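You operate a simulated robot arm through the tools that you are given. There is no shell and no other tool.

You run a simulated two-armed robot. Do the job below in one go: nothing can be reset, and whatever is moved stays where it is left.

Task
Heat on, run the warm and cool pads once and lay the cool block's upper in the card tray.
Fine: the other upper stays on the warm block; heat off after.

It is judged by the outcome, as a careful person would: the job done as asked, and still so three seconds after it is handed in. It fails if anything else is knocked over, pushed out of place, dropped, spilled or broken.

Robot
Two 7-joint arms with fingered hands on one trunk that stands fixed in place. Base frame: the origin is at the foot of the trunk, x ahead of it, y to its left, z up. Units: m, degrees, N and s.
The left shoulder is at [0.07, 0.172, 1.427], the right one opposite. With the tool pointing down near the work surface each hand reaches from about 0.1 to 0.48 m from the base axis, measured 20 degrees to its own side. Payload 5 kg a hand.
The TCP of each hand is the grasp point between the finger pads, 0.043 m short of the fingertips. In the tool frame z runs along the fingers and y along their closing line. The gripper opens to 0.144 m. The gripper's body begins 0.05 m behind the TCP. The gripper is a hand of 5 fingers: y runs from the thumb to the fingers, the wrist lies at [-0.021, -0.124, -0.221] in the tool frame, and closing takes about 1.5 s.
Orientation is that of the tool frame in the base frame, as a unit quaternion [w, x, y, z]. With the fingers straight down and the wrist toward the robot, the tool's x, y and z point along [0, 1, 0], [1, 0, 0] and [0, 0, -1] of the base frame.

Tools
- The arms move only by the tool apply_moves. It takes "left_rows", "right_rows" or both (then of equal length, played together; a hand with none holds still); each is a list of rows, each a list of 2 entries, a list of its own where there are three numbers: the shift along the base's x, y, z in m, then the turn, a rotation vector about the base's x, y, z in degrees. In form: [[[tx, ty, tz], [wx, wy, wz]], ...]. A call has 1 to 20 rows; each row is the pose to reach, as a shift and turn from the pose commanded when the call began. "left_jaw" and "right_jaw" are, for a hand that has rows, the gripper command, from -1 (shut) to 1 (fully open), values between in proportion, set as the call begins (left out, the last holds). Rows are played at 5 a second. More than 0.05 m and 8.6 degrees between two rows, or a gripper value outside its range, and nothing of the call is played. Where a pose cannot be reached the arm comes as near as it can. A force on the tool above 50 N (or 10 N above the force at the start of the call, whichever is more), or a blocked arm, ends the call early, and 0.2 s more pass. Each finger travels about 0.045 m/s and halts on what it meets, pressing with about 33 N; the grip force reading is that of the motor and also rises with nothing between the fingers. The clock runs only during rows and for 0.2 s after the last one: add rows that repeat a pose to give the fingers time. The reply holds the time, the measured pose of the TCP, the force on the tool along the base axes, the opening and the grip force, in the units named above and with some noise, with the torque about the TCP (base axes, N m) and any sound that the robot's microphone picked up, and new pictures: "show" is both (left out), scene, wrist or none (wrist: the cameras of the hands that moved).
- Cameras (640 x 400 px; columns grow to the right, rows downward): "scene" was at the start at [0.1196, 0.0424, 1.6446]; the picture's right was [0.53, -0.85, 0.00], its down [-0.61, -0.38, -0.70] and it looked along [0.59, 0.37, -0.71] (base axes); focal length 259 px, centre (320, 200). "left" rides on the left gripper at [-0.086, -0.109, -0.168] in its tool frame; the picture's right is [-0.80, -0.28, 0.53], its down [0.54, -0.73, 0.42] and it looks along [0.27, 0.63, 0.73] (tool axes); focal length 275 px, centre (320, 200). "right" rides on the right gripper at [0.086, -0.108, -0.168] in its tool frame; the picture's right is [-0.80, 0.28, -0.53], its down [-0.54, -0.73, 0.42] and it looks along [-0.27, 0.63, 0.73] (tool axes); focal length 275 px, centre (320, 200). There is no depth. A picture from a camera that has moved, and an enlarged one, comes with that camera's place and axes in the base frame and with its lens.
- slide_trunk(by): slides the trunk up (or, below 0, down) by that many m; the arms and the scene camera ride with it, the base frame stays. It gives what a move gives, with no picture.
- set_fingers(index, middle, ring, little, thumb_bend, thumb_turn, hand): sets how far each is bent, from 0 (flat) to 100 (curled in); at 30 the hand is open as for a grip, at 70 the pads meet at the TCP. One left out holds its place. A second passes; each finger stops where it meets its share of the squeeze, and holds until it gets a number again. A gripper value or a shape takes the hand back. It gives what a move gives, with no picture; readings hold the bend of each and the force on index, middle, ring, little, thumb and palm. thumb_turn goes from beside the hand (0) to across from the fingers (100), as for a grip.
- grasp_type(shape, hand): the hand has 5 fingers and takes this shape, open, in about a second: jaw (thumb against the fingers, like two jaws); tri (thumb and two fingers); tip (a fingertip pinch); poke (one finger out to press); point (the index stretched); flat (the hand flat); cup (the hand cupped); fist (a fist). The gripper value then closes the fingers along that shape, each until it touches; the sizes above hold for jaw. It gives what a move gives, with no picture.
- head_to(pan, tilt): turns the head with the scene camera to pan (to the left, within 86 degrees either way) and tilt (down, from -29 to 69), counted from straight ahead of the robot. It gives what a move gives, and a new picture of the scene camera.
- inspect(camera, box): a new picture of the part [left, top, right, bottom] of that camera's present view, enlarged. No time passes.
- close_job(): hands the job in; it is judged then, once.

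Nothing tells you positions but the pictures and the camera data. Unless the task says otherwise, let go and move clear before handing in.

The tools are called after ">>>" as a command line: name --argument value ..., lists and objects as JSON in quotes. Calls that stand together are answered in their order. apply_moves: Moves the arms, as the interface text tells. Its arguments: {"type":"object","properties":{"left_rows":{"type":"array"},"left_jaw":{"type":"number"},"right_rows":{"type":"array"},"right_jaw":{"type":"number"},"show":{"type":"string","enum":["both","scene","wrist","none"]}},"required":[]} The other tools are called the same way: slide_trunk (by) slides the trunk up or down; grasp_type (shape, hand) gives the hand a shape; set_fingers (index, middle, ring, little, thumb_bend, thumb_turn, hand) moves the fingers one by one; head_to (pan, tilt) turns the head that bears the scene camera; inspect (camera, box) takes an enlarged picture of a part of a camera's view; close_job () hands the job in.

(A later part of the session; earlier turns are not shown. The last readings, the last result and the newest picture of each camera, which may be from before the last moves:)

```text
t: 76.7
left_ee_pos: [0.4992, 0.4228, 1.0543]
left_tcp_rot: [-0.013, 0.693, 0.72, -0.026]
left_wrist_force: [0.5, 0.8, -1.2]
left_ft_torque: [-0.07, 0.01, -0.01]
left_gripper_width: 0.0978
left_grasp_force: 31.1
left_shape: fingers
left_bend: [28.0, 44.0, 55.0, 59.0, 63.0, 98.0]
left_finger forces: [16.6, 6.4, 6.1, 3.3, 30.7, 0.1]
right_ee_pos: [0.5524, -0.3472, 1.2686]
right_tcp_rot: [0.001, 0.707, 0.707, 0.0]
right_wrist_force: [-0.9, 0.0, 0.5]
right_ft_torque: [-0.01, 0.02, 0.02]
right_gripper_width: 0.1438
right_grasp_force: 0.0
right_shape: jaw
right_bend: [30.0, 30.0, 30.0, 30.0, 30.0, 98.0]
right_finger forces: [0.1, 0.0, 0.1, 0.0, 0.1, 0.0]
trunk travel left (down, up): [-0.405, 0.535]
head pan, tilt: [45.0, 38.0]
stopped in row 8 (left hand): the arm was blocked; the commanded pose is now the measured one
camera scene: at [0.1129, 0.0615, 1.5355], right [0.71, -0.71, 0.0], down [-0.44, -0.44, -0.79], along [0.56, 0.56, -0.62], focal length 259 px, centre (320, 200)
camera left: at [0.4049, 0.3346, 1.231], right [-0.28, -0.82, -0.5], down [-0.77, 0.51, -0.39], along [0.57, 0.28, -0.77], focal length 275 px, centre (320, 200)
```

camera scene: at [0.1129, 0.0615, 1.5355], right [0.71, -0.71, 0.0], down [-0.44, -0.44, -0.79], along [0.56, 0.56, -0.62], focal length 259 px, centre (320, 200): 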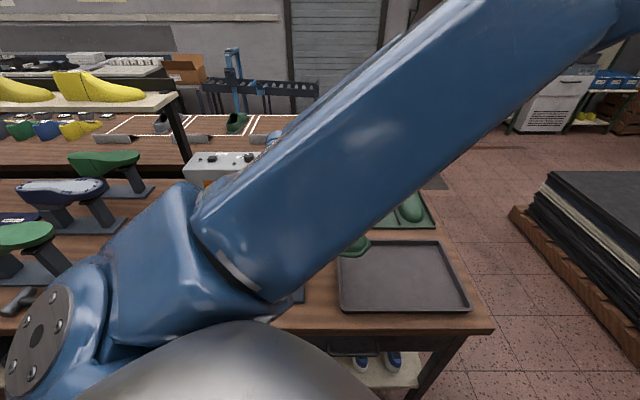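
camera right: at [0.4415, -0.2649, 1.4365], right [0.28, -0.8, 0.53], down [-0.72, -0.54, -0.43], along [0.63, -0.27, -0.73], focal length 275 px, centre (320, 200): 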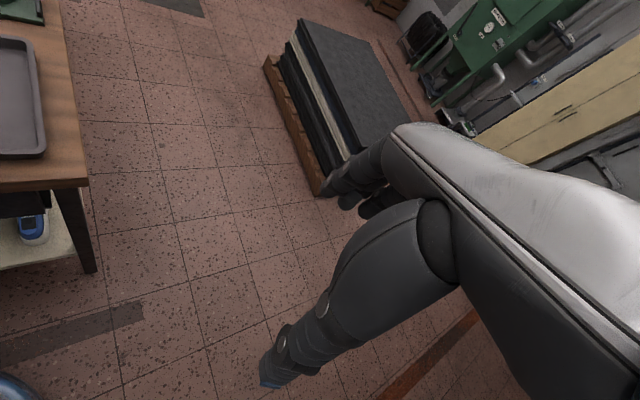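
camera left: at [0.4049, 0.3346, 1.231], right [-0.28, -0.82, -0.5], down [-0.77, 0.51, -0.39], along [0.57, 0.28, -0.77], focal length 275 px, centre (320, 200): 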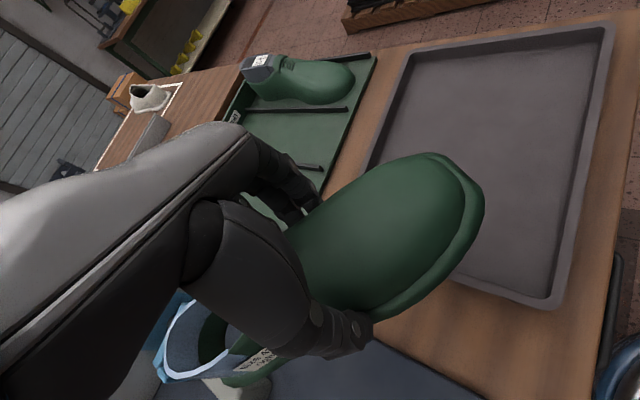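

The arm ran into a joint limit partway: its elbow had swung up to the right, which folds the wrist back too far for this turn. The upper is still firmly held, so I retrace to above the block, then go out to the extended pose to unwind the elbow to its natural left side.

>>> apply_moves --left_rows '[[[-0.005, 0.008, 0.015], [0, -1, -4]], [[-0.02, 0.03, 0.025], [0, -2, -11]], [[-0.036, 0.054, 0.03], [-0.1, -3.4, -18]], [[-0.055, 0.08, 0.035], [-0.2, -3.4, -25.5]], [[-0.073, 0.108, 0.04], [-0.2, -3.4, -33]], [[-0.092, 0.136, 0.045], [-0.2, -3.4, -40.5]], [[-0.11, 0.1636, 0.05], [-0.2, -3.4, -47.2]], [[-0.104, 0.168, 0.09], [-0.2, -3.4, -47.2]], [[-0.095, 0.174, 0.13], [-0.2, -3.4, -47.2]], [[-0.085, 0.18, 0.17], [-0.2, -3.4, -47.2]], [[-0.085, 0.18, 0.185], [-0.2, -3.4, -47.2]], [[-0.085, 0.18, 0.185], [-0.2, -3.4, -47.2]]]' --show "both"

```text
t: 79.3
left_ee_pos: [0.4166, 0.6013, 1.2418]
left_tcp_rot: [0.001, 0.925, 0.38, 0.003]
left_wrist_force: [0.2, 0.1, -0.9]
left_ft_torque: [-0.02, 0.04, 0.05]
left_gripper_width: 0.0974
left_grasp_force: 31.2
left_shape: fingers
left_bend: [28.0, 44.0, 55.0, 59.0, 63.0, 98.0]
left_finger forces: [16.2, 6.2, 6.0, 3.1, 30.2, 0.0]
right_ee_pos: [0.5515, -0.3478, 1.2692]
right_tcp_rot: [0.0, 0.707, 0.707, 0.001]
right_wrist_force: [0.0, 0.6, -0.3]
right_ft_torque: [0.0, -0.04, -0.02]
right_gripper_width: 0.1436
right_grasp_force: 0.0
right_shape: jaw
right_bend: [30.0, 30.0, 30.0, 30.0, 30.0, 98.0]
right_finger forces: [0.0, 0.0, 0.0, 0.1, 0.0, 0.0]
trunk travel left (down, up): [-0.405, 0.535]
head pan, tilt: [45.0, 38.0]
camera scene: at [0.1122, 0.0605, 1.5357], right [0.71, -0.71, 0.0], down [-0.44, -0.44, -0.79], along [0.56, 0.56, -0.62], focal length 259 px, centre (320, 200)
camera left: at [0.2783, 0.616, 1.4095], right [-0.76, -0.36, -0.54], down [-0.12, 0.9, -0.42], along [0.63, -0.26, -0.73], focal length 275 px, centre (320, 200)
```

scene: 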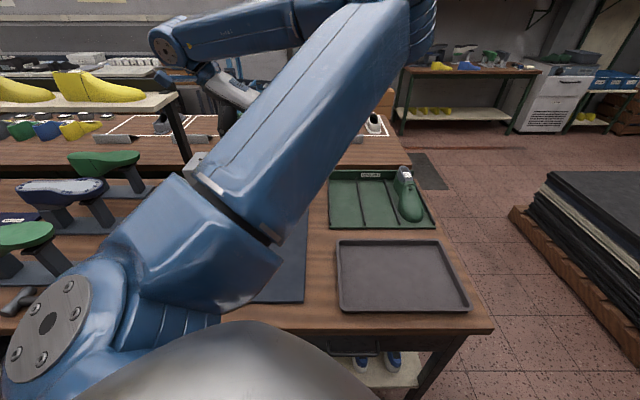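
left: 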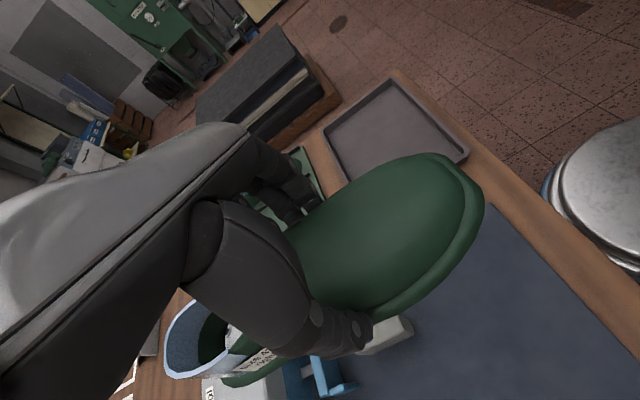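

I'm back above the block in the same arm pose as before, upper still held. Now I retrace the outward path toward the extended pose, pausing halfway to look at the elbow.

>>> apply_moves --left_rows '[[[0.008, 0.015, 0.0], [0, 0, 7.8]], [[0.016, 0.031, 0.0], [0, 0, 15.6]], [[0.023, 0.046, 0.0], [0, 0, 23.4]], [[0.031, 0.062, 0.0], [0, 0, 31.2]], [[0.039, 0.077, 0.0], [0, 0, 39]], [[0.047, 0.093, 0.0], [0, 0, 46.8]], [[0.055, 0.108, 0.0], [0, 0, 54.6]], [[0.062, 0.124, 0.0], [0, 0, 62.4]], [[0.07, 0.139, 0.0], [0, 0, 70.2]], [[0.078, 0.154, 0.0], [0, 0, 78]], [[0.086, 0.17, 0.0], [0, 0, 85.8]], [[0.094, 0.185, 0.0], [0, 0, 92]]]' --show "both"

```text
t: 81.9
left_ee_pos: [0.5093, 0.7868, 1.2421]
left_tcp_rot: [-0.002, 0.368, 0.93, 0.001]
left_wrist_force: [0.5, 1.0, -1.4]
left_ft_torque: [-0.02, 0.0, -0.01]
left_gripper_width: 0.0974
left_grasp_force: 30.8
left_shape: fingers
left_bend: [28.0, 44.0, 55.0, 59.0, 63.0, 98.0]
left_finger forces: [16.0, 6.4, 6.0, 3.2, 30.1, 0.0]
right_ee_pos: [0.5521, -0.3479, 1.2683]
right_tcp_rot: [0.0, 0.707, 0.707, 0.0]
right_wrist_force: [-0.7, 0.8, -0.2]
right_ft_torque: [0.0, -0.02, -0.01]
right_gripper_width: 0.1441
right_grasp_force: 0.0
right_shape: jaw
right_bend: [30.0, 30.0, 30.0, 30.0, 30.0, 98.0]
right_finger forces: [0.0, 0.0, 0.0, 0.0, 0.1, 0.1]
trunk travel left (down, up): [-0.405, 0.535]
head pan, tilt: [45.0, 38.0]
camera scene: at [0.1127, 0.0611, 1.5356], right [0.71, -0.71, 0.0], down [-0.44, -0.44, -0.79], along [0.56, 0.56, -0.62], focal length 259 px, centre (320, 200)
camera left: at [0.4999, 0.6475, 1.4093], right [0.38, -0.75, -0.54], down [-0.89, -0.16, -0.42], along [0.23, 0.64, -0.73], focal length 275 px, centre (320, 200)
```

scene: 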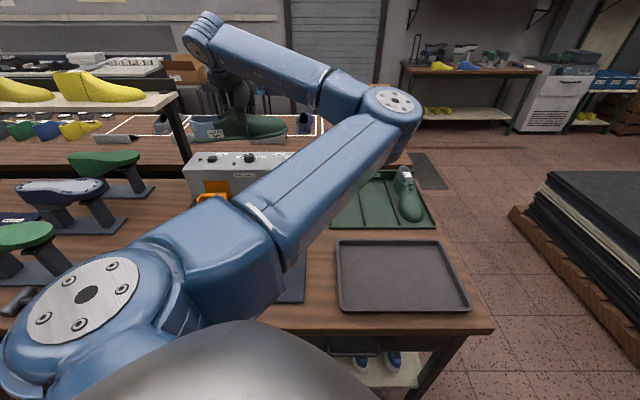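
left: 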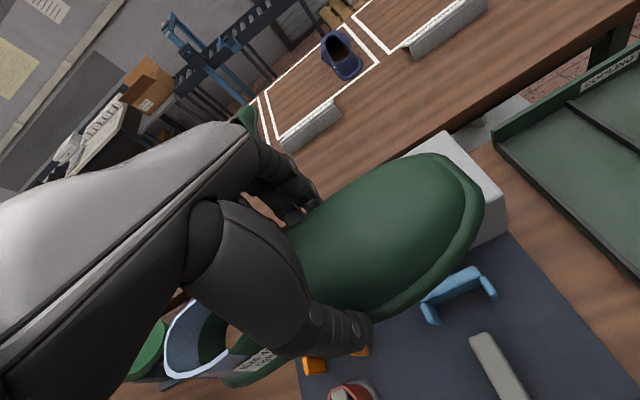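

I see the elbow on the right side now, with the arm opening out. I continue to the fully extended pose to pass the elbow through.

>>> apply_moves --left_rows '[[[0.008, 0.016, 0.0], [0, 0, 8]], [[0.016, 0.032, 0.0], [0, 0, 16]], [[0.024, 0.048, 0.0], [0, 0, 24]], [[0.032, 0.064, 0.0], [0, 0, 32]], [[0.04, 0.08, 0.0], [0, 0, 40]], [[0.048, 0.096, 0.0], [0, 0, 48]], [[0.056, 0.112, 0.0], [0, 0, 56]], [[0.062, 0.126, 0.0], [0, 0, 63]], [[0.062, 0.126, 0.0], [0, 0, 63]]]' --show "both"

```text
t: 83.9
left_ee_pos: [0.5724, 0.9115, 1.2431]
left_tcp_rot: [-0.002, -0.172, 0.985, 0.0]
left_wrist_force: [-0.1, 0.1, -0.5]
left_ft_torque: [0.09, -0.02, -0.01]
left_gripper_width: 0.0972
left_grasp_force: 30.5
left_shape: fingers
left_bend: [28.0, 44.0, 55.0, 59.0, 63.0, 98.0]
left_finger forces: [16.2, 6.6, 5.9, 3.1, 30.0, 0.1]
right_ee_pos: [0.5519, -0.3495, 1.2689]
right_tcp_rot: [0.0, 0.707, 0.707, 0.0]
right_wrist_force: [-0.2, -1.3, -0.5]
right_ft_torque: [0.02, 0.0, -0.01]
right_gripper_width: 0.1436
right_grasp_force: 0.1
right_shape: jaw
right_bend: [30.0, 30.0, 30.0, 30.0, 30.0, 98.0]
right_finger forces: [0.0, 0.0, 0.0, 0.0, 0.1, 0.1]
trunk travel left (down, up): [-0.405, 0.535]
head pan, tilt: [45.0, 38.0]
camera scene: at [0.1119, 0.0597, 1.5357], right [0.71, -0.71, 0.0], down [-0.44, -0.43, -0.79], along [0.56, 0.56, -0.62], focal length 259 px, centre (320, 200)
camera left: at [0.6922, 0.8369, 1.4108], right [0.84, 0.0, -0.54], down [-0.27, -0.87, -0.42], along [-0.47, 0.5, -0.73], focal length 275 px, centre (320, 200)
```

scene: 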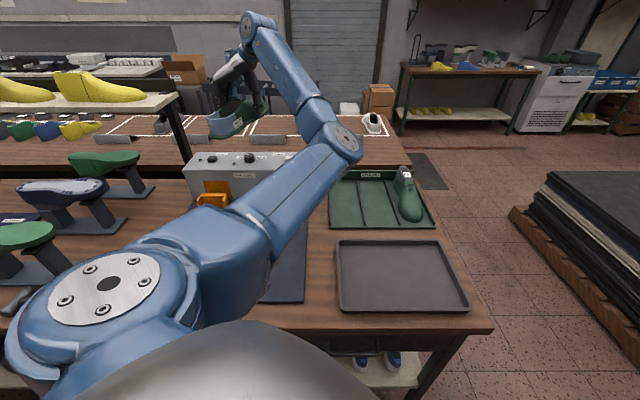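
left: 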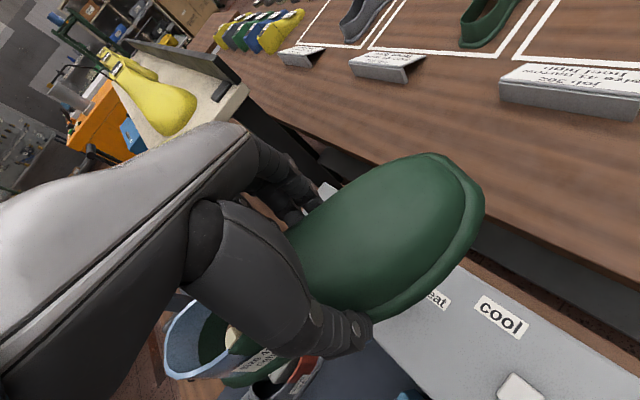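

The elbow stays on the right side this time, so I'll use that side: keep the hand yawed outward while bringing it in, so the wrist needn't fold. First I check where the right arm is, to leave room for the left elbow.

>>> head_to --pan -20 --tilt 25

>>> head_to --pan 30 --tilt 20

```text
t: 85.2
left_ee_pos: [0.5738, 0.9113, 1.2419]
left_tcp_rot: [-0.002, -0.172, 0.985, 0.0]
left_wrist_force: [-0.2, 0.3, -1.0]
left_ft_torque: [0.05, -0.04, 0.0]
left_gripper_width: 0.0974
left_grasp_force: 30.3
left_shape: fingers
left_bend: [28.0, 44.0, 55.0, 59.0, 63.0, 98.0]
left_finger forces: [16.0, 6.6, 5.9, 3.0, 30.1, 0.0]
right_ee_pos: [0.5518, -0.3487, 1.27]
right_tcp_rot: [0.0, 0.707, 0.707, 0.0]
right_wrist_force: [0.3, 0.7, 0.0]
right_ft_torque: [0.0, -0.04, 0.01]
right_gripper_width: 0.1438
right_grasp_force: 0.0
right_shape: jaw
right_bend: [30.0, 30.0, 30.0, 30.0, 30.0, 98.0]
right_finger forces: [0.0, 0.1, 0.1, 0.0, 0.0, 0.0]
trunk travel left (down, up): [-0.405, 0.535]
head pan, tilt: [-20.0, 25.0]
camera scene: at [0.1377, -0.0319, 1.556], right [-0.34, -0.94, 0.0], down [-0.4, 0.14, -0.91], along [0.85, -0.31, -0.42], focal length 259 px, centre (320, 200)
```

scene: 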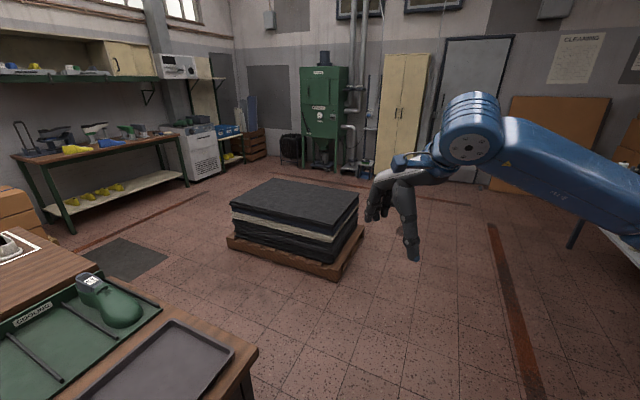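

```text
t: 86.4
left_ee_pos: [0.5735, 0.9114, 1.242]
left_tcp_rot: [-0.003, -0.171, 0.985, 0.0]
left_wrist_force: [-0.2, -0.1, -0.5]
left_ft_torque: [0.01, -0.02, 0.0]
left_gripper_width: 0.0974
left_grasp_force: 30.4
left_shape: fingers
left_bend: [28.0, 44.0, 55.0, 59.0, 63.0, 98.0]
left_finger forces: [16.1, 6.5, 5.9, 3.0, 30.0, 0.0]
right_ee_pos: [0.5523, -0.3494, 1.2697]
right_tcp_rot: [0.0, 0.707, 0.707, 0.0]
right_wrist_force: [0.0, 0.4, -0.2]
right_ft_torque: [0.01, 0.01, -0.01]
right_gripper_width: 0.1437
right_grasp_force: 0.0
right_shape: jaw
right_bend: [30.0, 30.0, 30.0, 30.0, 30.0, 98.0]
right_finger forces: [0.1, 0.0, 0.0, 0.1, 0.0, 0.0]
trunk travel left (down, up): [-0.405, 0.535]
head pan, tilt: [30.0, 20.0]
camera scene: at [0.1318, 0.046, 1.5641], right [0.5, -0.87, 0.0], down [-0.3, -0.17, -0.94], along [0.81, 0.47, -0.34], focal length 259 px, centre (320, 200)
```

scene: 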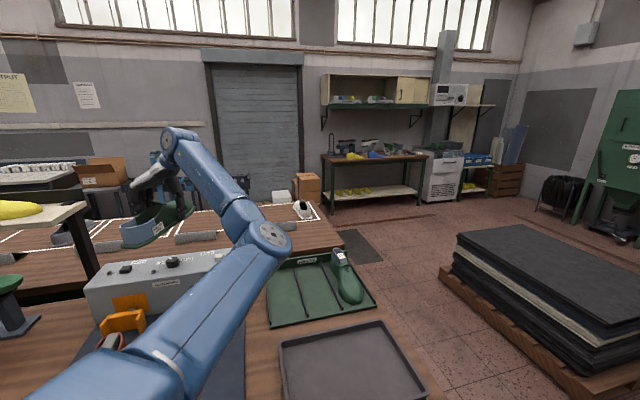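

I see both arms clear. To make the arm straighter (so the elbow matters less) when setting the upper down, I raise the trunk; the held upper rises with it, well above everything.

>>> slide_trunk --by 0.4

>>> head_to --pan 35 --tilt 45

```text
t: 90.2
left_ee_pos: [0.5739, 0.9126, 1.6421]
left_tcp_rot: [-0.003, -0.171, 0.985, 0.0]
left_wrist_force: [0.1, 0.4, -0.9]
left_ft_torque: [0.03, -0.07, -0.02]
left_gripper_width: 0.0977
left_grasp_force: 30.2
left_shape: fingers
left_bend: [28.0, 44.0, 55.0, 59.0, 63.0, 98.0]
left_finger forces: [15.9, 6.5, 5.8, 3.0, 30.0, 0.0]
right_ee_pos: [0.5522, -0.3489, 1.6682]
right_tcp_rot: [0.0, 0.707, 0.707, 0.0]
right_wrist_force: [0.4, 0.2, 0.4]
right_ft_torque: [0.01, 0.0, -0.01]
right_gripper_width: 0.1433
right_grasp_force: 0.2
right_shape: jaw
right_bend: [30.0, 30.0, 30.0, 30.0, 30.0, 98.0]
right_finger forces: [0.0, 0.0, 0.0, 0.1, 0.1, 0.0]
trunk travel left (down, up): [-0.805, 0.135]
head pan, tilt: [30.0, 20.0]
```

```text
t: 91.1
left_ee_pos: [0.5737, 0.9114, 1.6427]
left_tcp_rot: [-0.003, -0.171, 0.985, 0.001]
left_wrist_force: [0.3, 0.2, -0.6]
left_ft_torque: [0.0, -0.03, 0.02]
left_gripper_width: 0.0974
left_grasp_force: 31.1
left_shape: fingers
left_bend: [28.0, 44.0, 55.0, 59.0, 63.0, 98.0]
left_finger forces: [16.0, 6.6, 5.9, 3.0, 30.0, 0.0]
right_ee_pos: [0.5511, -0.3489, 1.6693]
right_tcp_rot: [0.0, 0.707, 0.707, -0.001]
right_wrist_force: [0.5, -0.8, 0.2]
right_ft_torque: [-0.02, -0.01, -0.01]
right_gripper_width: 0.1438
right_grasp_force: 0.0
right_shape: jaw
right_bend: [30.0, 30.0, 30.0, 30.0, 30.0, 98.0]
right_finger forces: [0.0, 0.0, 0.0, 0.0, 0.0, 0.0]
trunk travel left (down, up): [-0.805, 0.135]
head pan, tilt: [35.0, 45.0]
camera scene: at [0.118, 0.0462, 1.9255], right [0.57, -0.82, 0.0], down [-0.58, -0.41, -0.71], along [0.58, 0.41, -0.71], focal length 259 px, centre (320, 200)
```

scene: 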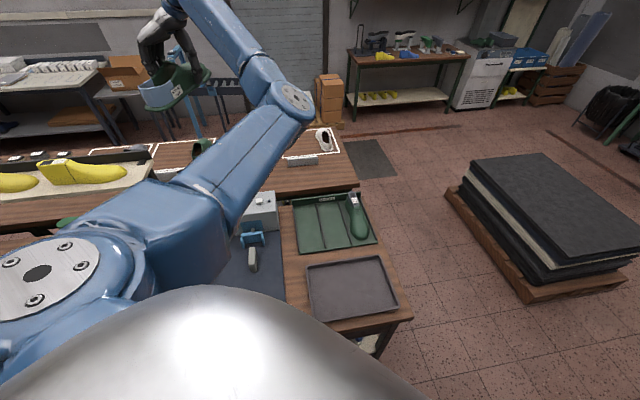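

I see the bare cool block standing in place and the tray clear below. I bring the upper inward and down in stages, keeping the hand yawed outward.

>>> apply_moves --left_rows '[[[0.005, -0.036, -0.014], [0, 0, -1.5]], [[0.009, -0.072, -0.028], [0, 0, -3]], [[0.014, -0.108, -0.042], [0, 0, -4.5]], [[0.018, -0.144, -0.056], [0, 0, -6]], [[0.023, -0.18, -0.07], [0, 0, -7.5]], [[0.028, -0.216, -0.084], [0, 0, -9]], [[0.032, -0.252, -0.098], [0, 0, -10.5]], [[0.037, -0.288, -0.112], [0, 0, -12]], [[0.041, -0.324, -0.126], [0, 0, -13.5]], [[0.046, -0.36, -0.14], [0, 0, -15]]]' --show "scene"

```text
t: 93.3
left_ee_pos: [0.6178, 0.551, 1.5032]
left_tcp_rot: [-0.003, -0.043, 0.999, 0.001]
left_wrist_force: [-0.6, -0.7, -1.1]
left_ft_torque: [0.0, -0.09, 0.01]
left_gripper_width: 0.0974
left_grasp_force: 30.7
left_shape: fingers
left_bend: [28.0, 44.0, 55.0, 59.0, 63.0, 98.0]
left_finger forces: [15.9, 6.5, 6.1, 2.9, 30.0, 0.1]
right_ee_pos: [0.553, -0.3512, 1.6683]
right_tcp_rot: [0.0, 0.707, 0.707, 0.001]
right_wrist_force: [0.5, -1.0, -0.1]
right_ft_torque: [0.06, -0.03, 0.03]
right_gripper_width: 0.1437
right_grasp_force: 0.0
right_shape: jaw
right_bend: [30.0, 30.0, 30.0, 30.0, 30.0, 98.0]
right_finger forces: [0.0, 0.0, 0.1, 0.0, 0.0, 0.0]
trunk travel left (down, up): [-0.805, 0.135]
head pan, tilt: [35.0, 45.0]
camera scene: at [0.1175, 0.0431, 1.9255], right [0.57, -0.82, 0.0], down [-0.58, -0.4, -0.71], along [0.58, 0.41, -0.71], focal length 259 px, centre (320, 200)
```

scene: 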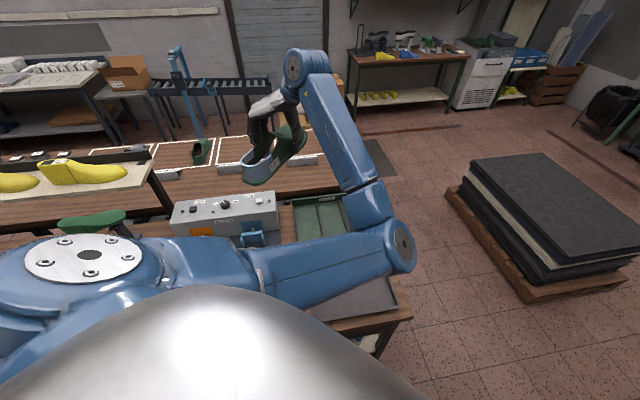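

I see the elbow now low on the right with the hand in a comfortable pose, upper still firmly held. I continue toward a point above the tray in small steps.

>>> apply_moves --left_rows '[[[0.004, -0.032, -0.025], [0, 0, -3]], [[0.007, -0.064, -0.05], [0, 0, -6]], [[0.011, -0.096, -0.075], [0, 0, -9]], [[0.014, -0.128, -0.1], [0, 0, -12]], [[0.018, -0.16, -0.125], [0, 0, -15]]]' --show "scene"

```text
t: 94.5
left_ee_pos: [0.6312, 0.4815, 1.4273]
left_tcp_rot: [0.012, 0.043, 0.997, 0.063]
left_wrist_force: [-0.6, 0.2, -0.7]
left_ft_torque: [0.01, -0.03, -0.03]
left_gripper_width: 0.0974
left_grasp_force: 30.7
left_shape: fingers
left_bend: [28.0, 44.0, 55.0, 59.0, 63.0, 98.0]
left_finger forces: [15.9, 6.6, 6.1, 3.1, 30.3, 0.0]
right_ee_pos: [0.5498, -0.3497, 1.6689]
right_tcp_rot: [0.0, 0.707, 0.707, 0.0]
right_wrist_force: [0.5, 0.4, -0.1]
right_ft_torque: [0.0, -0.01, 0.04]
right_gripper_width: 0.1437
right_grasp_force: 0.1
right_shape: jaw
right_bend: [30.0, 30.0, 30.0, 30.0, 30.0, 98.0]
right_finger forces: [0.0, 0.1, 0.1, 0.0, 0.0, 0.0]
trunk travel left (down, up): [-0.805, 0.135]
head pan, tilt: [35.0, 45.0]
stopped in row 5 (left hand): the arm was blocked; the commanded pose is now the measured one
camera scene: at [0.1173, 0.0453, 1.9255], right [0.57, -0.82, 0.0], down [-0.58, -0.41, -0.71], along [0.58, 0.41, -0.71], focal length 259 px, centre (320, 200)
```

scene: 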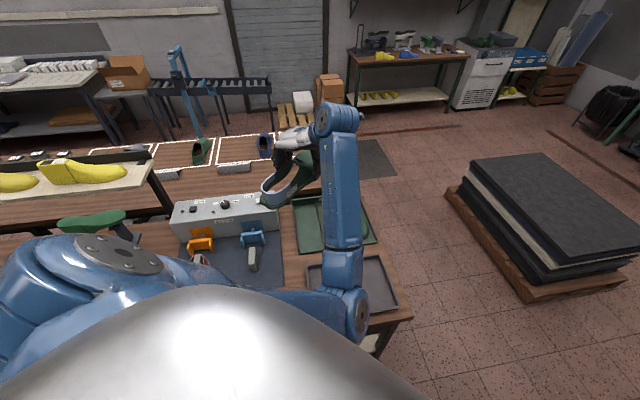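

The arm was blocked again because the elbow, passing low, came against the torso. The elbow is swinging from right through down toward the left, which is what I want, so I back outward to give it room and level the hand again.

>>> apply_moves --left_rows '[[[-0.002, 0.028, 0.015], [-1.4, 0.3, 0]], [[-0.004, 0.056, 0.03], [-2.9, 0.7, 0]], [[-0.006, 0.084, 0.045], [-4.3, 1.0, 0]], [[-0.009, 0.112, 0.06], [-5.7, 1.35, 0]], [[-0.011, 0.139, 0.073], [-7.15, 1.69, 0]], [[-0.011, 0.139, 0.073], [-7.15, 1.69, 0]]]' --show "scene"

```text
t: 95.9
left_ee_pos: [0.6194, 0.6224, 1.5012]
left_tcp_rot: [0.0, 0.042, 0.999, -0.001]
left_wrist_force: [0.0, -0.1, -1.0]
left_ft_torque: [-0.01, -0.04, 0.03]
left_gripper_width: 0.0973
left_grasp_force: 31.0
left_shape: fingers
left_bend: [28.0, 44.0, 55.0, 59.0, 63.0, 98.0]
left_finger forces: [15.8, 6.6, 6.2, 3.0, 30.1, 0.0]
right_ee_pos: [0.5513, -0.348, 1.6702]
right_tcp_rot: [-0.001, 0.707, 0.707, -0.001]
right_wrist_force: [-0.9, 0.5, 0.4]
right_ft_torque: [0.02, -0.03, 0.01]
right_gripper_width: 0.1437
right_grasp_force: 0.0
right_shape: jaw
right_bend: [30.0, 30.0, 30.0, 30.0, 30.0, 98.0]
right_finger forces: [0.0, 0.0, 0.0, 0.0, 0.0, 0.0]
trunk travel left (down, up): [-0.805, 0.135]
head pan, tilt: [35.0, 45.0]
camera scene: at [0.1177, 0.0462, 1.9254], right [0.57, -0.82, 0.0], down [-0.58, -0.41, -0.71], along [0.58, 0.41, -0.71], focal length 259 px, centre (320, 200)
```

scene: 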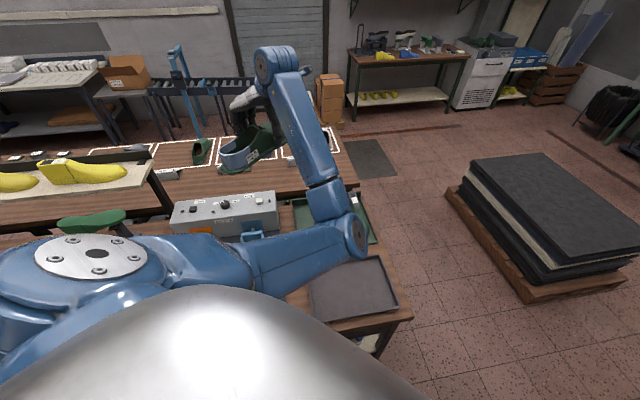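

I have room again with the hand level. I now turn the hand clockwise here and watch whether the elbow drops through to the left.

>>> apply_moves --left_rows '[[[0.008, 0.008, 0.0], [0, 0, -7]], [[0.016, 0.016, 0.0], [0, 0, -14]], [[0.024, 0.024, 0.0], [0, 0, -21]], [[0.03, 0.03, 0.0], [0, 0, -28]], [[0.035, 0.035, 0.0], [0, 0, -35]], [[0.04, 0.04, 0.0], [0, 0, -42]]]' --show "scene"

```text
t: 97.3
left_ee_pos: [0.66, 0.6614, 1.499]
left_tcp_rot: [-0.001, 0.399, 0.917, -0.001]
left_wrist_force: [0.2, 0.1, -1.3]
left_ft_torque: [-0.05, -0.07, 0.0]
left_gripper_width: 0.0973
left_grasp_force: 31.1
left_shape: fingers
left_bend: [28.0, 44.0, 55.0, 59.0, 63.0, 98.0]
left_finger forces: [15.8, 6.6, 6.1, 2.9, 30.1, 0.0]
right_ee_pos: [0.5513, -0.3476, 1.6695]
right_tcp_rot: [0.001, 0.708, 0.707, 0.0]
right_wrist_force: [0.6, -0.3, -0.2]
right_ft_torque: [-0.04, 0.01, 0.01]
right_gripper_width: 0.1437
right_grasp_force: 0.0
right_shape: jaw
right_bend: [30.0, 30.0, 30.0, 30.0, 30.0, 98.0]
right_finger forces: [0.1, 0.0, 0.0, 0.1, 0.0, 0.1]
trunk travel left (down, up): [-0.805, 0.135]
head pan, tilt: [35.0, 45.0]
camera scene: at [0.1177, 0.0477, 1.9254], right [0.57, -0.82, 0.0], down [-0.58, -0.41, -0.71], along [0.58, 0.4, -0.71], focal length 259 px, centre (320, 200)
```

scene: 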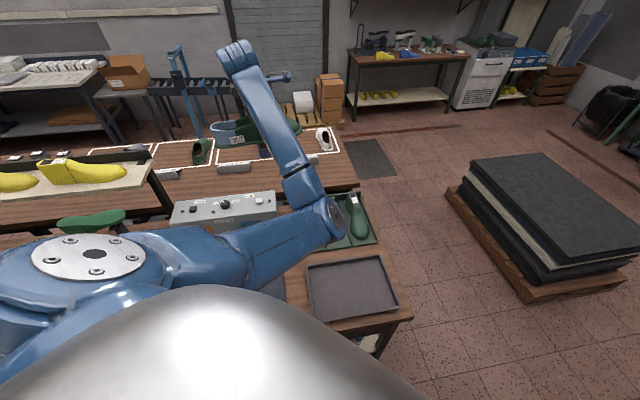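

The elbow stays low-right; turning the hand counter-clockwise tends to drop it straight down, so I do that over on the left, in front of the left shoulder, to bring it through to the left side.

>>> apply_moves --left_rows '[[[-0.02, 0.004, -0.005], [0, 0, 7.7]], [[-0.04, 0.008, -0.01], [0, 0, 15.4]], [[-0.06, 0.012, -0.02], [0, 0, 23.1]], [[-0.08, 0.016, -0.03], [0, 0, 30.8]], [[-0.1, 0.02, -0.04], [0, 0, 38.5]], [[-0.12, 0.024, -0.05], [0, 0, 46.2]], [[-0.14, 0.028, -0.06], [0, 0, 53.9]], [[-0.16, 0.032, -0.08], [0, 0, 61.6]], [[-0.185, 0.036, -0.1], [0, 0, 69.3]], [[-0.21, 0.04, -0.12], [0, 0, 77]]]' --show "scene"

```text
t: 99.5
left_ee_pos: [0.449, 0.6999, 1.3803]
left_tcp_rot: [0.0, -0.26, 0.966, -0.001]
left_wrist_force: [0.4, 0.0, -0.8]
left_ft_torque: [0.04, -0.08, -0.04]
left_gripper_width: 0.0972
left_grasp_force: 31.1
left_shape: fingers
left_bend: [28.0, 44.0, 55.0, 59.0, 63.0, 98.0]
left_finger forces: [15.7, 6.6, 5.9, 3.0, 29.9, 0.0]
right_ee_pos: [0.5517, -0.3478, 1.6684]
right_tcp_rot: [0.0, 0.707, 0.707, 0.0]
right_wrist_force: [0.6, -0.5, -0.4]
right_ft_torque: [0.0, -0.01, 0.01]
right_gripper_width: 0.1433
right_grasp_force: 0.0
right_shape: jaw
right_bend: [30.0, 30.0, 30.0, 30.0, 30.0, 98.0]
right_finger forces: [0.1, 0.1, 0.1, 0.0, 0.0, 0.0]
trunk travel left (down, up): [-0.805, 0.135]
head pan, tilt: [35.0, 45.0]
camera scene: at [0.1171, 0.0467, 1.9255], right [0.57, -0.82, 0.0], down [-0.58, -0.41, -0.71], along [0.58, 0.41, -0.71], focal length 259 px, centre (320, 200)
```

scene: 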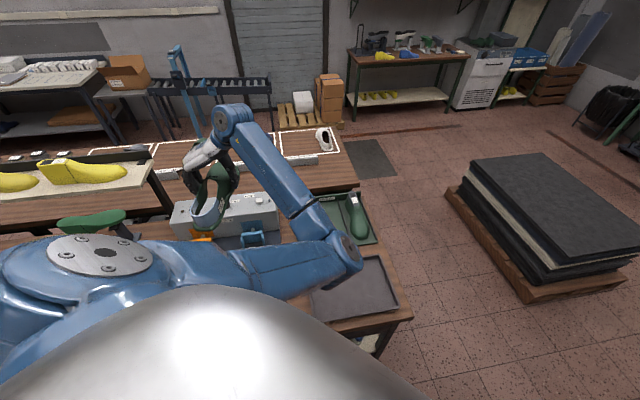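

The elbow is still low-right. I move the hand out to the left so the arm straightens away from the torso, where the elbow can pass underneath freely.

>>> apply_moves --left_rows '[[[-0.025, 0.03, 0.01], [0, 0, 4]], [[-0.05, 0.06, 0.02], [0, 0, 8]], [[-0.075, 0.09, 0.03], [0, 0, 12]], [[-0.1, 0.12, 0.04], [0, 0, 16]], [[-0.125, 0.15, 0.05], [0, 0, 20]], [[-0.15, 0.18, 0.06], [0, 0, 24]]]' --show "scene"

>>> head_to --pan 60 --tilt 45

```text
t: 100.9
left_ee_pos: [0.2983, 0.8799, 1.4366]
left_tcp_rot: [0.0, -0.455, 0.89, -0.002]
left_wrist_force: [1.1, -0.2, -1.8]
left_ft_torque: [0.02, -0.01, 0.0]
left_gripper_width: 0.097
left_grasp_force: 30.5
left_shape: fingers
left_bend: [28.0, 44.0, 56.0, 59.0, 63.0, 98.0]
left_finger forces: [15.6, 6.5, 6.0, 2.9, 29.8, 0.0]
right_ee_pos: [0.5507, -0.3459, 1.6707]
right_tcp_rot: [0.002, 0.707, 0.707, -0.001]
right_wrist_force: [-0.7, 0.3, 0.6]
right_ft_torque: [-0.06, -0.04, -0.04]
right_gripper_width: 0.1435
right_grasp_force: 0.1
right_shape: jaw
right_bend: [30.0, 30.0, 30.0, 30.0, 30.0, 98.0]
right_finger forces: [0.1, 0.1, 0.0, 0.0, 0.0, 0.0]
trunk travel left (down, up): [-0.805, 0.135]
head pan, tilt: [35.0, 45.0]
camera scene: at [0.1159, 0.0494, 1.9254], right [0.57, -0.82, 0.0], down [-0.58, -0.41, -0.71], along [0.58, 0.4, -0.71], focal length 259 px, centre (320, 200)
```

scene: 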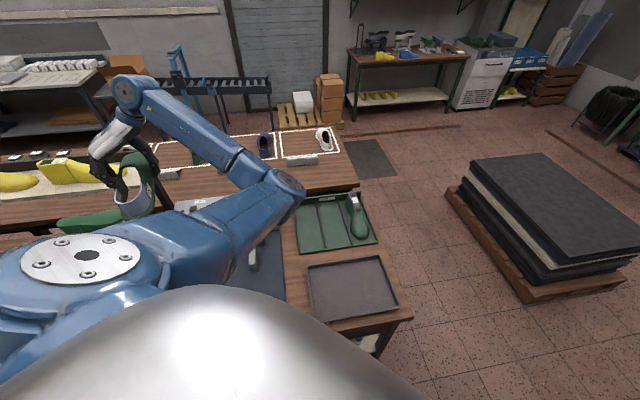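

```text
t: 101.8
left_ee_pos: [0.3001, 0.8782, 1.4388]
left_tcp_rot: [0.0, -0.455, 0.89, -0.001]
left_wrist_force: [-0.4, 0.9, -1.0]
left_ft_torque: [0.06, -0.02, 0.01]
left_gripper_width: 0.097
left_grasp_force: 31.1
left_shape: fingers
left_bend: [28.0, 44.0, 56.0, 59.0, 63.0, 98.0]
left_finger forces: [15.6, 6.5, 6.0, 2.9, 29.9, 0.1]
right_ee_pos: [0.5515, -0.3485, 1.6683]
right_tcp_rot: [0.0, 0.707, 0.707, 0.0]
right_wrist_force: [0.3, -0.2, 0.1]
right_ft_torque: [0.01, 0.0, 0.04]
right_gripper_width: 0.1438
right_grasp_force: 0.0
right_shape: jaw
right_bend: [30.0, 30.0, 30.0, 30.0, 30.0, 98.0]
right_finger forces: [0.1, 0.0, 0.1, 0.1, 0.1, 0.0]
trunk travel left (down, up): [-0.805, 0.135]
head pan, tilt: [60.0, 45.0]
camera scene: at [0.0916, 0.0703, 1.9254], right [0.87, -0.5, 0.0], down [-0.35, -0.61, -0.71], along [0.35, 0.61, -0.71], focal length 259 px, centre (320, 200)
```

scene: 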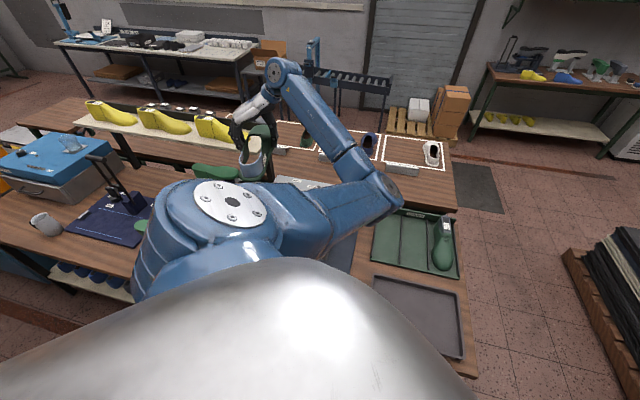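

I see the elbow still to the right of the arm line. I try lowering the hand here, which earlier made the elbow drop, and watch.

>>> apply_moves --left_rows '[[[0.0, 0.0, -0.035], [0, 0, 5]], [[0.0, 0.0, -0.07], [0, 0, 10]], [[0.0, 0.0, -0.105], [0, 0, 15]], [[0.0, 0.0, -0.14], [0, 0, 20]], [[0.0, 0.0, -0.175], [0, 0, 25]], [[0.0, 0.0, -0.21], [0, 0, 30]]]' --show "scene"

```text
t: 103.2
left_ee_pos: [0.2996, 0.8809, 1.2294]
left_tcp_rot: [0.001, -0.671, 0.741, -0.001]
left_wrist_force: [-0.3, -0.9, -0.8]
left_ft_torque: [0.02, -0.03, 0.02]
left_gripper_width: 0.0973
left_grasp_force: 30.3
left_shape: fingers
left_bend: [28.0, 44.0, 56.0, 59.0, 63.0, 98.0]
left_finger forces: [15.6, 6.7, 6.0, 2.9, 29.8, 0.1]
right_ee_pos: [0.5514, -0.3474, 1.6706]
right_tcp_rot: [0.001, 0.706, 0.708, -0.001]
right_wrist_force: [0.0, 0.3, 1.0]
right_ft_torque: [-0.05, 0.01, -0.03]
right_gripper_width: 0.1439
right_grasp_force: 0.0
right_shape: jaw
right_bend: [30.0, 30.0, 30.0, 30.0, 30.0, 98.0]
right_finger forces: [0.0, 0.0, 0.0, 0.0, 0.0, 0.0]
trunk travel left (down, up): [-0.805, 0.135]
head pan, tilt: [60.0, 45.0]
camera scene: at [0.0918, 0.0719, 1.9254], right [0.87, -0.5, 0.0], down [-0.35, -0.61, -0.71], along [0.35, 0.61, -0.71], focal length 259 px, centre (320, 200)
```

scene: 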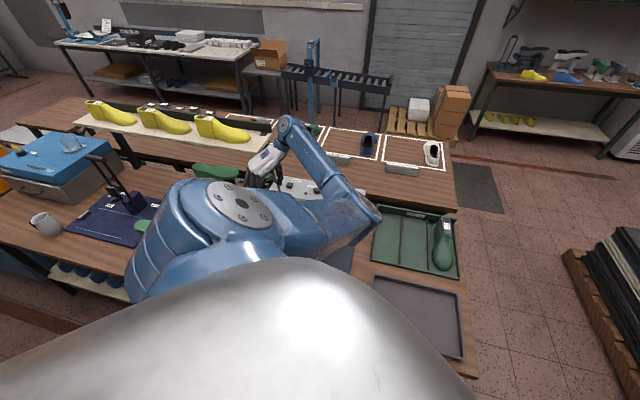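

The elbow keeps to the right. A better plan: with the trunk raised, bring the elbow up and forward (turning the hand clockwise lifts it), so the forearm hangs down over the tray. I start turning clockwise while moving back in front.

>>> apply_moves --left_rows '[[[0.012, -0.02, 0.02], [0, 0, -8]], [[0.024, -0.04, 0.04], [0, 0, -16]], [[0.036, -0.06, 0.06], [0, 0, -24]], [[0.048, -0.08, 0.08], [0, 0, -32]], [[0.06, -0.1, 0.1], [0, 0, -40]], [[0.072, -0.12, 0.12], [0, 0, -48]], [[0.084, -0.14, 0.14], [0, 0, -56]], [[0.096, -0.16, 0.16], [0, 0, -64]], [[0.108, -0.18, 0.18], [0, 0, -72]], [[0.12, -0.2, 0.2], [0, 0, -80]], [[0.12, -0.21, 0.21], [0, 0, -88]], [[0.12, -0.22, 0.22], [0, 0, -96]], [[0.12, -0.23, 0.22], [0, 0, -104]], [[0.12, -0.24, 0.22], [0, 0, -112]], [[0.12, -0.25, 0.22], [0, 0, -120]]]' --show "scene"

```text
t: 106.4
left_ee_pos: [0.4199, 0.6302, 1.4491]
left_tcp_rot: [-0.001, 0.309, 0.951, -0.001]
left_wrist_force: [0.8, -0.4, -1.5]
left_ft_torque: [-0.01, -0.01, -0.03]
left_gripper_width: 0.0971
left_grasp_force: 30.7
left_shape: fingers
left_bend: [28.0, 44.0, 56.0, 59.0, 63.0, 98.0]
left_finger forces: [15.6, 6.7, 5.9, 2.8, 29.8, 0.1]
right_ee_pos: [0.5512, -0.3484, 1.6692]
right_tcp_rot: [0.0, 0.707, 0.707, 0.0]
right_wrist_force: [0.3, 0.0, 0.6]
right_ft_torque: [0.03, -0.01, -0.02]
right_gripper_width: 0.1436
right_grasp_force: 0.0
right_shape: jaw
right_bend: [30.0, 30.0, 30.0, 30.0, 30.0, 98.0]
right_finger forces: [0.1, 0.1, 0.0, 0.0, 0.1, 0.0]
trunk travel left (down, up): [-0.805, 0.135]
head pan, tilt: [60.0, 45.0]
camera scene: at [0.0912, 0.0704, 1.9255], right [0.87, -0.5, 0.0], down [-0.35, -0.61, -0.71], along [0.35, 0.61, -0.71], focal length 259 px, centre (320, 200)
```

scene: 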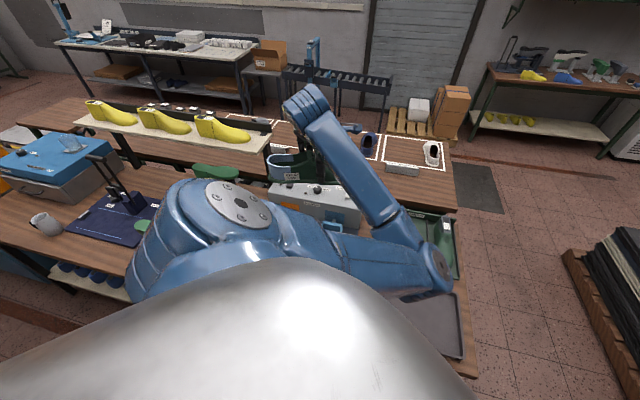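

The elbow is still low-right. I move farther out, where the elbow has room under the arm, and keep turning clockwise so the wrist limit pushes the elbow across.

>>> apply_moves --left_rows '[[[0.02, 0.025, 0.0], [0, 0, 0]], [[0.04, 0.05, 0.0], [0, 0, 0]], [[0.06, 0.075, 0.0], [0, 0, -4]], [[0.08, 0.1, 0.0], [0, 0, -8]], [[0.1, 0.125, 0.0], [0, 0, -14]], [[0.12, 0.15, 0.0], [0, 0, -20]], [[0.13, 0.17, 0.0], [0, 0, -28]], [[0.14, 0.18, 0.0], [0, 0, -36]], [[0.14, 0.18, 0.0], [0, 0, -44]], [[0.14, 0.18, 0.0], [0, 0, -52]], [[0.14, 0.18, 0.0], [0, 0, -60]], [[0.14, 0.18, 0.0], [0, 0, -68]], [[0.14, 0.18, 0.0], [0, 0, -76]], [[0.14, 0.18, 0.0], [0, 0, -84]]]' --show "scene"

```text
t: 109.4
left_ee_pos: [0.5593, 0.8118, 1.4491]
left_tcp_rot: [0.0, 0.866, 0.5, -0.001]
left_wrist_force: [-0.1, 0.2, -2.3]
left_ft_torque: [-0.03, 0.03, 0.02]
left_gripper_width: 0.0971
left_grasp_force: 29.7
left_shape: fingers
left_bend: [28.0, 44.0, 56.0, 59.0, 63.0, 98.0]
left_finger forces: [15.5, 6.7, 5.8, 2.7, 29.4, 0.0]
right_ee_pos: [0.5503, -0.3489, 1.6694]
right_tcp_rot: [0.0, 0.707, 0.707, -0.001]
right_wrist_force: [-0.5, 0.3, 0.7]
right_ft_torque: [-0.01, 0.0, -0.01]
right_gripper_width: 0.1438
right_grasp_force: 0.0
right_shape: jaw
right_bend: [30.0, 30.0, 30.0, 30.0, 30.0, 98.0]
right_finger forces: [0.0, 0.0, 0.0, 0.0, 0.1, 0.0]
trunk travel left (down, up): [-0.805, 0.135]
head pan, tilt: [60.0, 45.0]
camera scene: at [0.0913, 0.0708, 1.9254], right [0.87, -0.5, 0.0], down [-0.35, -0.61, -0.71], along [0.35, 0.61, -0.71], focal length 259 px, centre (320, 200)
```

scene: 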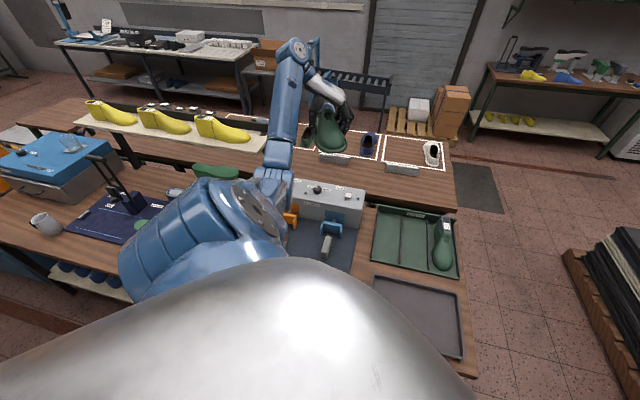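

The elbow has now swung through to the left side, as in the natural pose. I bring the hand in toward the tray gradually, keeping the yaw low for now.

>>> apply_moves --left_rows '[[[0.005, -0.04, -0.005], [0, 0, 2]], [[0.01, -0.08, -0.01], [0, 0, 4]], [[0.015, -0.12, -0.015], [0, 0, 6]], [[0.02, -0.16, -0.02], [0, 0, 8]], [[0.025, -0.2, -0.025], [0, 0, 10]], [[0.03, -0.24, -0.03], [0, 0, 13]], [[0.035, -0.28, -0.035], [0, 0, 16]], [[0.04, -0.31, -0.04], [0, 0, 20]]]' --show "scene"

```text
t: 111.2
left_ee_pos: [0.5996, 0.4977, 1.41]
left_tcp_rot: [-0.001, 0.765, 0.644, 0.0]
left_wrist_force: [0.0, -0.4, -1.4]
left_ft_torque: [-0.02, 0.0, 0.04]
left_gripper_width: 0.0968
left_grasp_force: 30.2
left_shape: fingers
left_bend: [28.0, 44.0, 56.0, 59.0, 63.0, 98.0]
left_finger forces: [15.6, 6.7, 5.8, 2.6, 29.4, 0.0]
right_ee_pos: [0.5528, -0.3497, 1.6686]
right_tcp_rot: [0.0, 0.707, 0.707, -0.001]
right_wrist_force: [0.4, -0.7, 0.5]
right_ft_torque: [0.03, 0.01, 0.0]
right_gripper_width: 0.144
right_grasp_force: 0.0
right_shape: jaw
right_bend: [30.0, 30.0, 30.0, 30.0, 30.0, 98.0]
right_finger forces: [0.0, 0.0, 0.0, 0.0, 0.0, 0.0]
trunk travel left (down, up): [-0.805, 0.135]
head pan, tilt: [60.0, 45.0]
camera scene: at [0.0919, 0.0685, 1.9255], right [0.87, -0.5, 0.0], down [-0.35, -0.61, -0.71], along [0.35, 0.61, -0.71], focal length 259 px, centre (320, 200)
```

scene: 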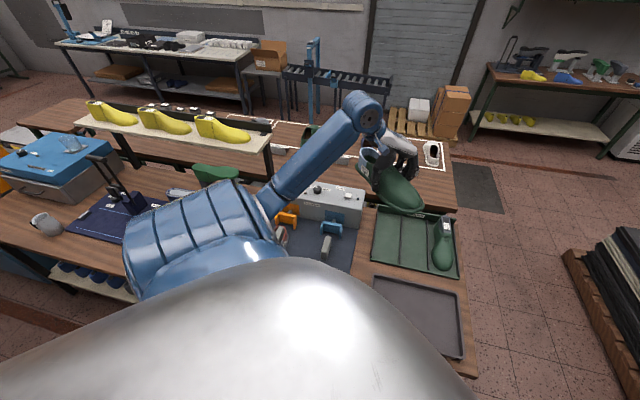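

I see a natural pose now: elbow on the left, upper held in front. I carry it over the tray while turning to line it up with the tray's long side.

>>> apply_moves --left_rows '[[[0.006, -0.03, -0.015], [0, 0, 6]], [[0.012, -0.06, -0.03], [0, 0, 12]], [[0.018, -0.09, -0.045], [0, 0, 18]], [[0.024, -0.12, -0.06], [0, 0, 24]], [[0.03, -0.15, -0.075], [0, 0, 30]], [[0.036, -0.18, -0.09], [0, 0, 36]], [[0.042, -0.21, -0.105], [0, 0, 42]], [[0.047, -0.24, -0.12], [0, 0, 48]], [[0.052, -0.266, -0.14], [0, 0, 54.8]], [[0.052, -0.266, -0.14], [0, 0, 54.8]]]' --show "both"

>>> head_to --pan 25 --tilt 50

```text
t: 113.4
left_ee_pos: [0.6516, 0.233, 1.2715]
left_tcp_rot: [0.0, 0.383, 0.924, -0.001]
left_wrist_force: [0.2, -0.3, -0.4]
left_ft_torque: [-0.02, 0.0, 0.0]
left_gripper_width: 0.0969
left_grasp_force: 30.0
left_shape: fingers
left_bend: [28.0, 44.0, 56.0, 59.0, 63.0, 98.0]
left_finger forces: [15.6, 6.6, 5.9, 2.5, 29.4, 0.0]
right_ee_pos: [0.5516, -0.3483, 1.6682]
right_tcp_rot: [0.001, 0.707, 0.707, 0.0]
right_wrist_force: [-0.1, -0.1, -0.3]
right_ft_torque: [0.01, -0.01, 0.02]
right_gripper_width: 0.1437
right_grasp_force: 0.0
right_shape: jaw
right_bend: [30.0, 30.0, 30.0, 30.0, 30.0, 98.0]
right_finger forces: [0.0, 0.1, 0.0, 0.1, 0.0, 0.1]
trunk travel left (down, up): [-0.805, 0.135]
head pan, tilt: [60.0, 45.0]
camera scene: at [0.0918, 0.0696, 1.9254], right [0.87, -0.5, 0.0], down [-0.35, -0.61, -0.71], along [0.35, 0.61, -0.71], focal length 259 px, centre (320, 200)
camera left: at [0.6365, 0.0955, 1.4394], right [0.36, -0.76, -0.53], down [-0.9, -0.13, -0.42], along [0.25, 0.63, -0.73], focal length 275 px, centre (320, 200)
```

scene: 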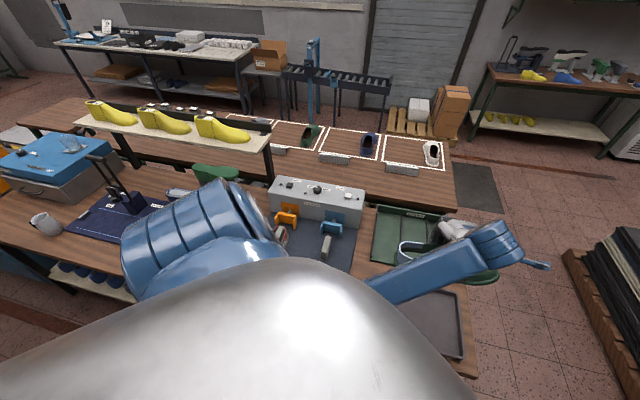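
left: 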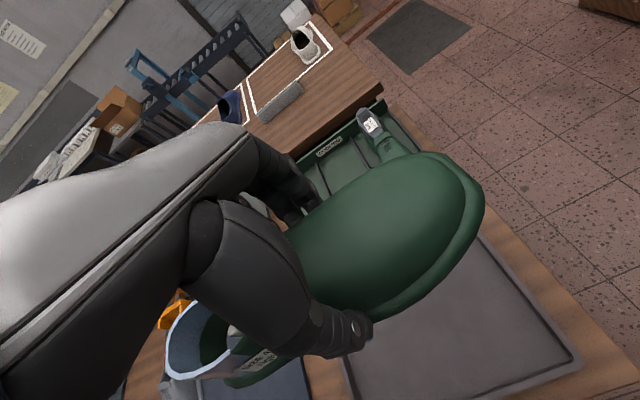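

```text
t: 114.4
left_ee_pos: [0.6506, 0.2336, 1.2699]
left_tcp_rot: [0.0, 0.383, 0.924, -0.001]
left_wrist_force: [0.2, -0.1, -0.2]
left_ft_torque: [-0.07, -0.03, -0.03]
left_gripper_width: 0.0964
left_grasp_force: 30.0
left_shape: fingers
left_bend: [28.0, 44.0, 56.0, 59.0, 63.0, 98.0]
left_finger forces: [15.5, 6.6, 5.8, 2.6, 29.2, 0.0]
right_ee_pos: [0.5516, -0.3491, 1.6687]
right_tcp_rot: [-0.001, 0.706, 0.708, 0.0]
right_wrist_force: [0.3, -0.3, 0.0]
right_ft_torque: [-0.01, -0.02, -0.02]
right_gripper_width: 0.1439
right_grasp_force: 0.0
right_shape: jaw
right_bend: [30.0, 30.0, 30.0, 30.0, 30.0, 98.0]
right_finger forces: [0.0, 0.0, 0.1, 0.0, 0.0, 0.1]
trunk travel left (down, up): [-0.805, 0.135]
head pan, tilt: [25.0, 50.0]
camera scene: at [0.1207, 0.0322, 1.9185], right [0.42, -0.91, 0.0], down [-0.69, -0.32, -0.64], along [0.58, 0.27, -0.77], focal length 259 px, centre (320, 200)
```

scene: 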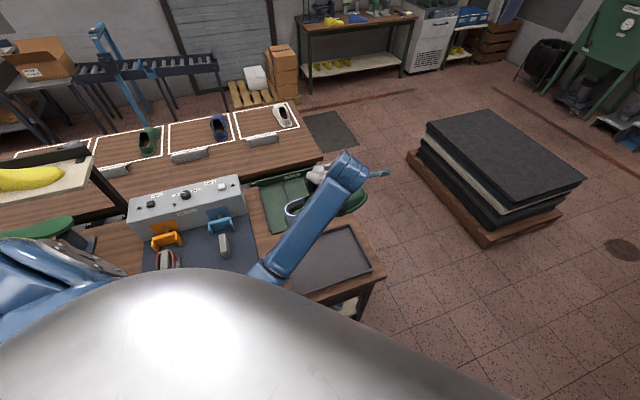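

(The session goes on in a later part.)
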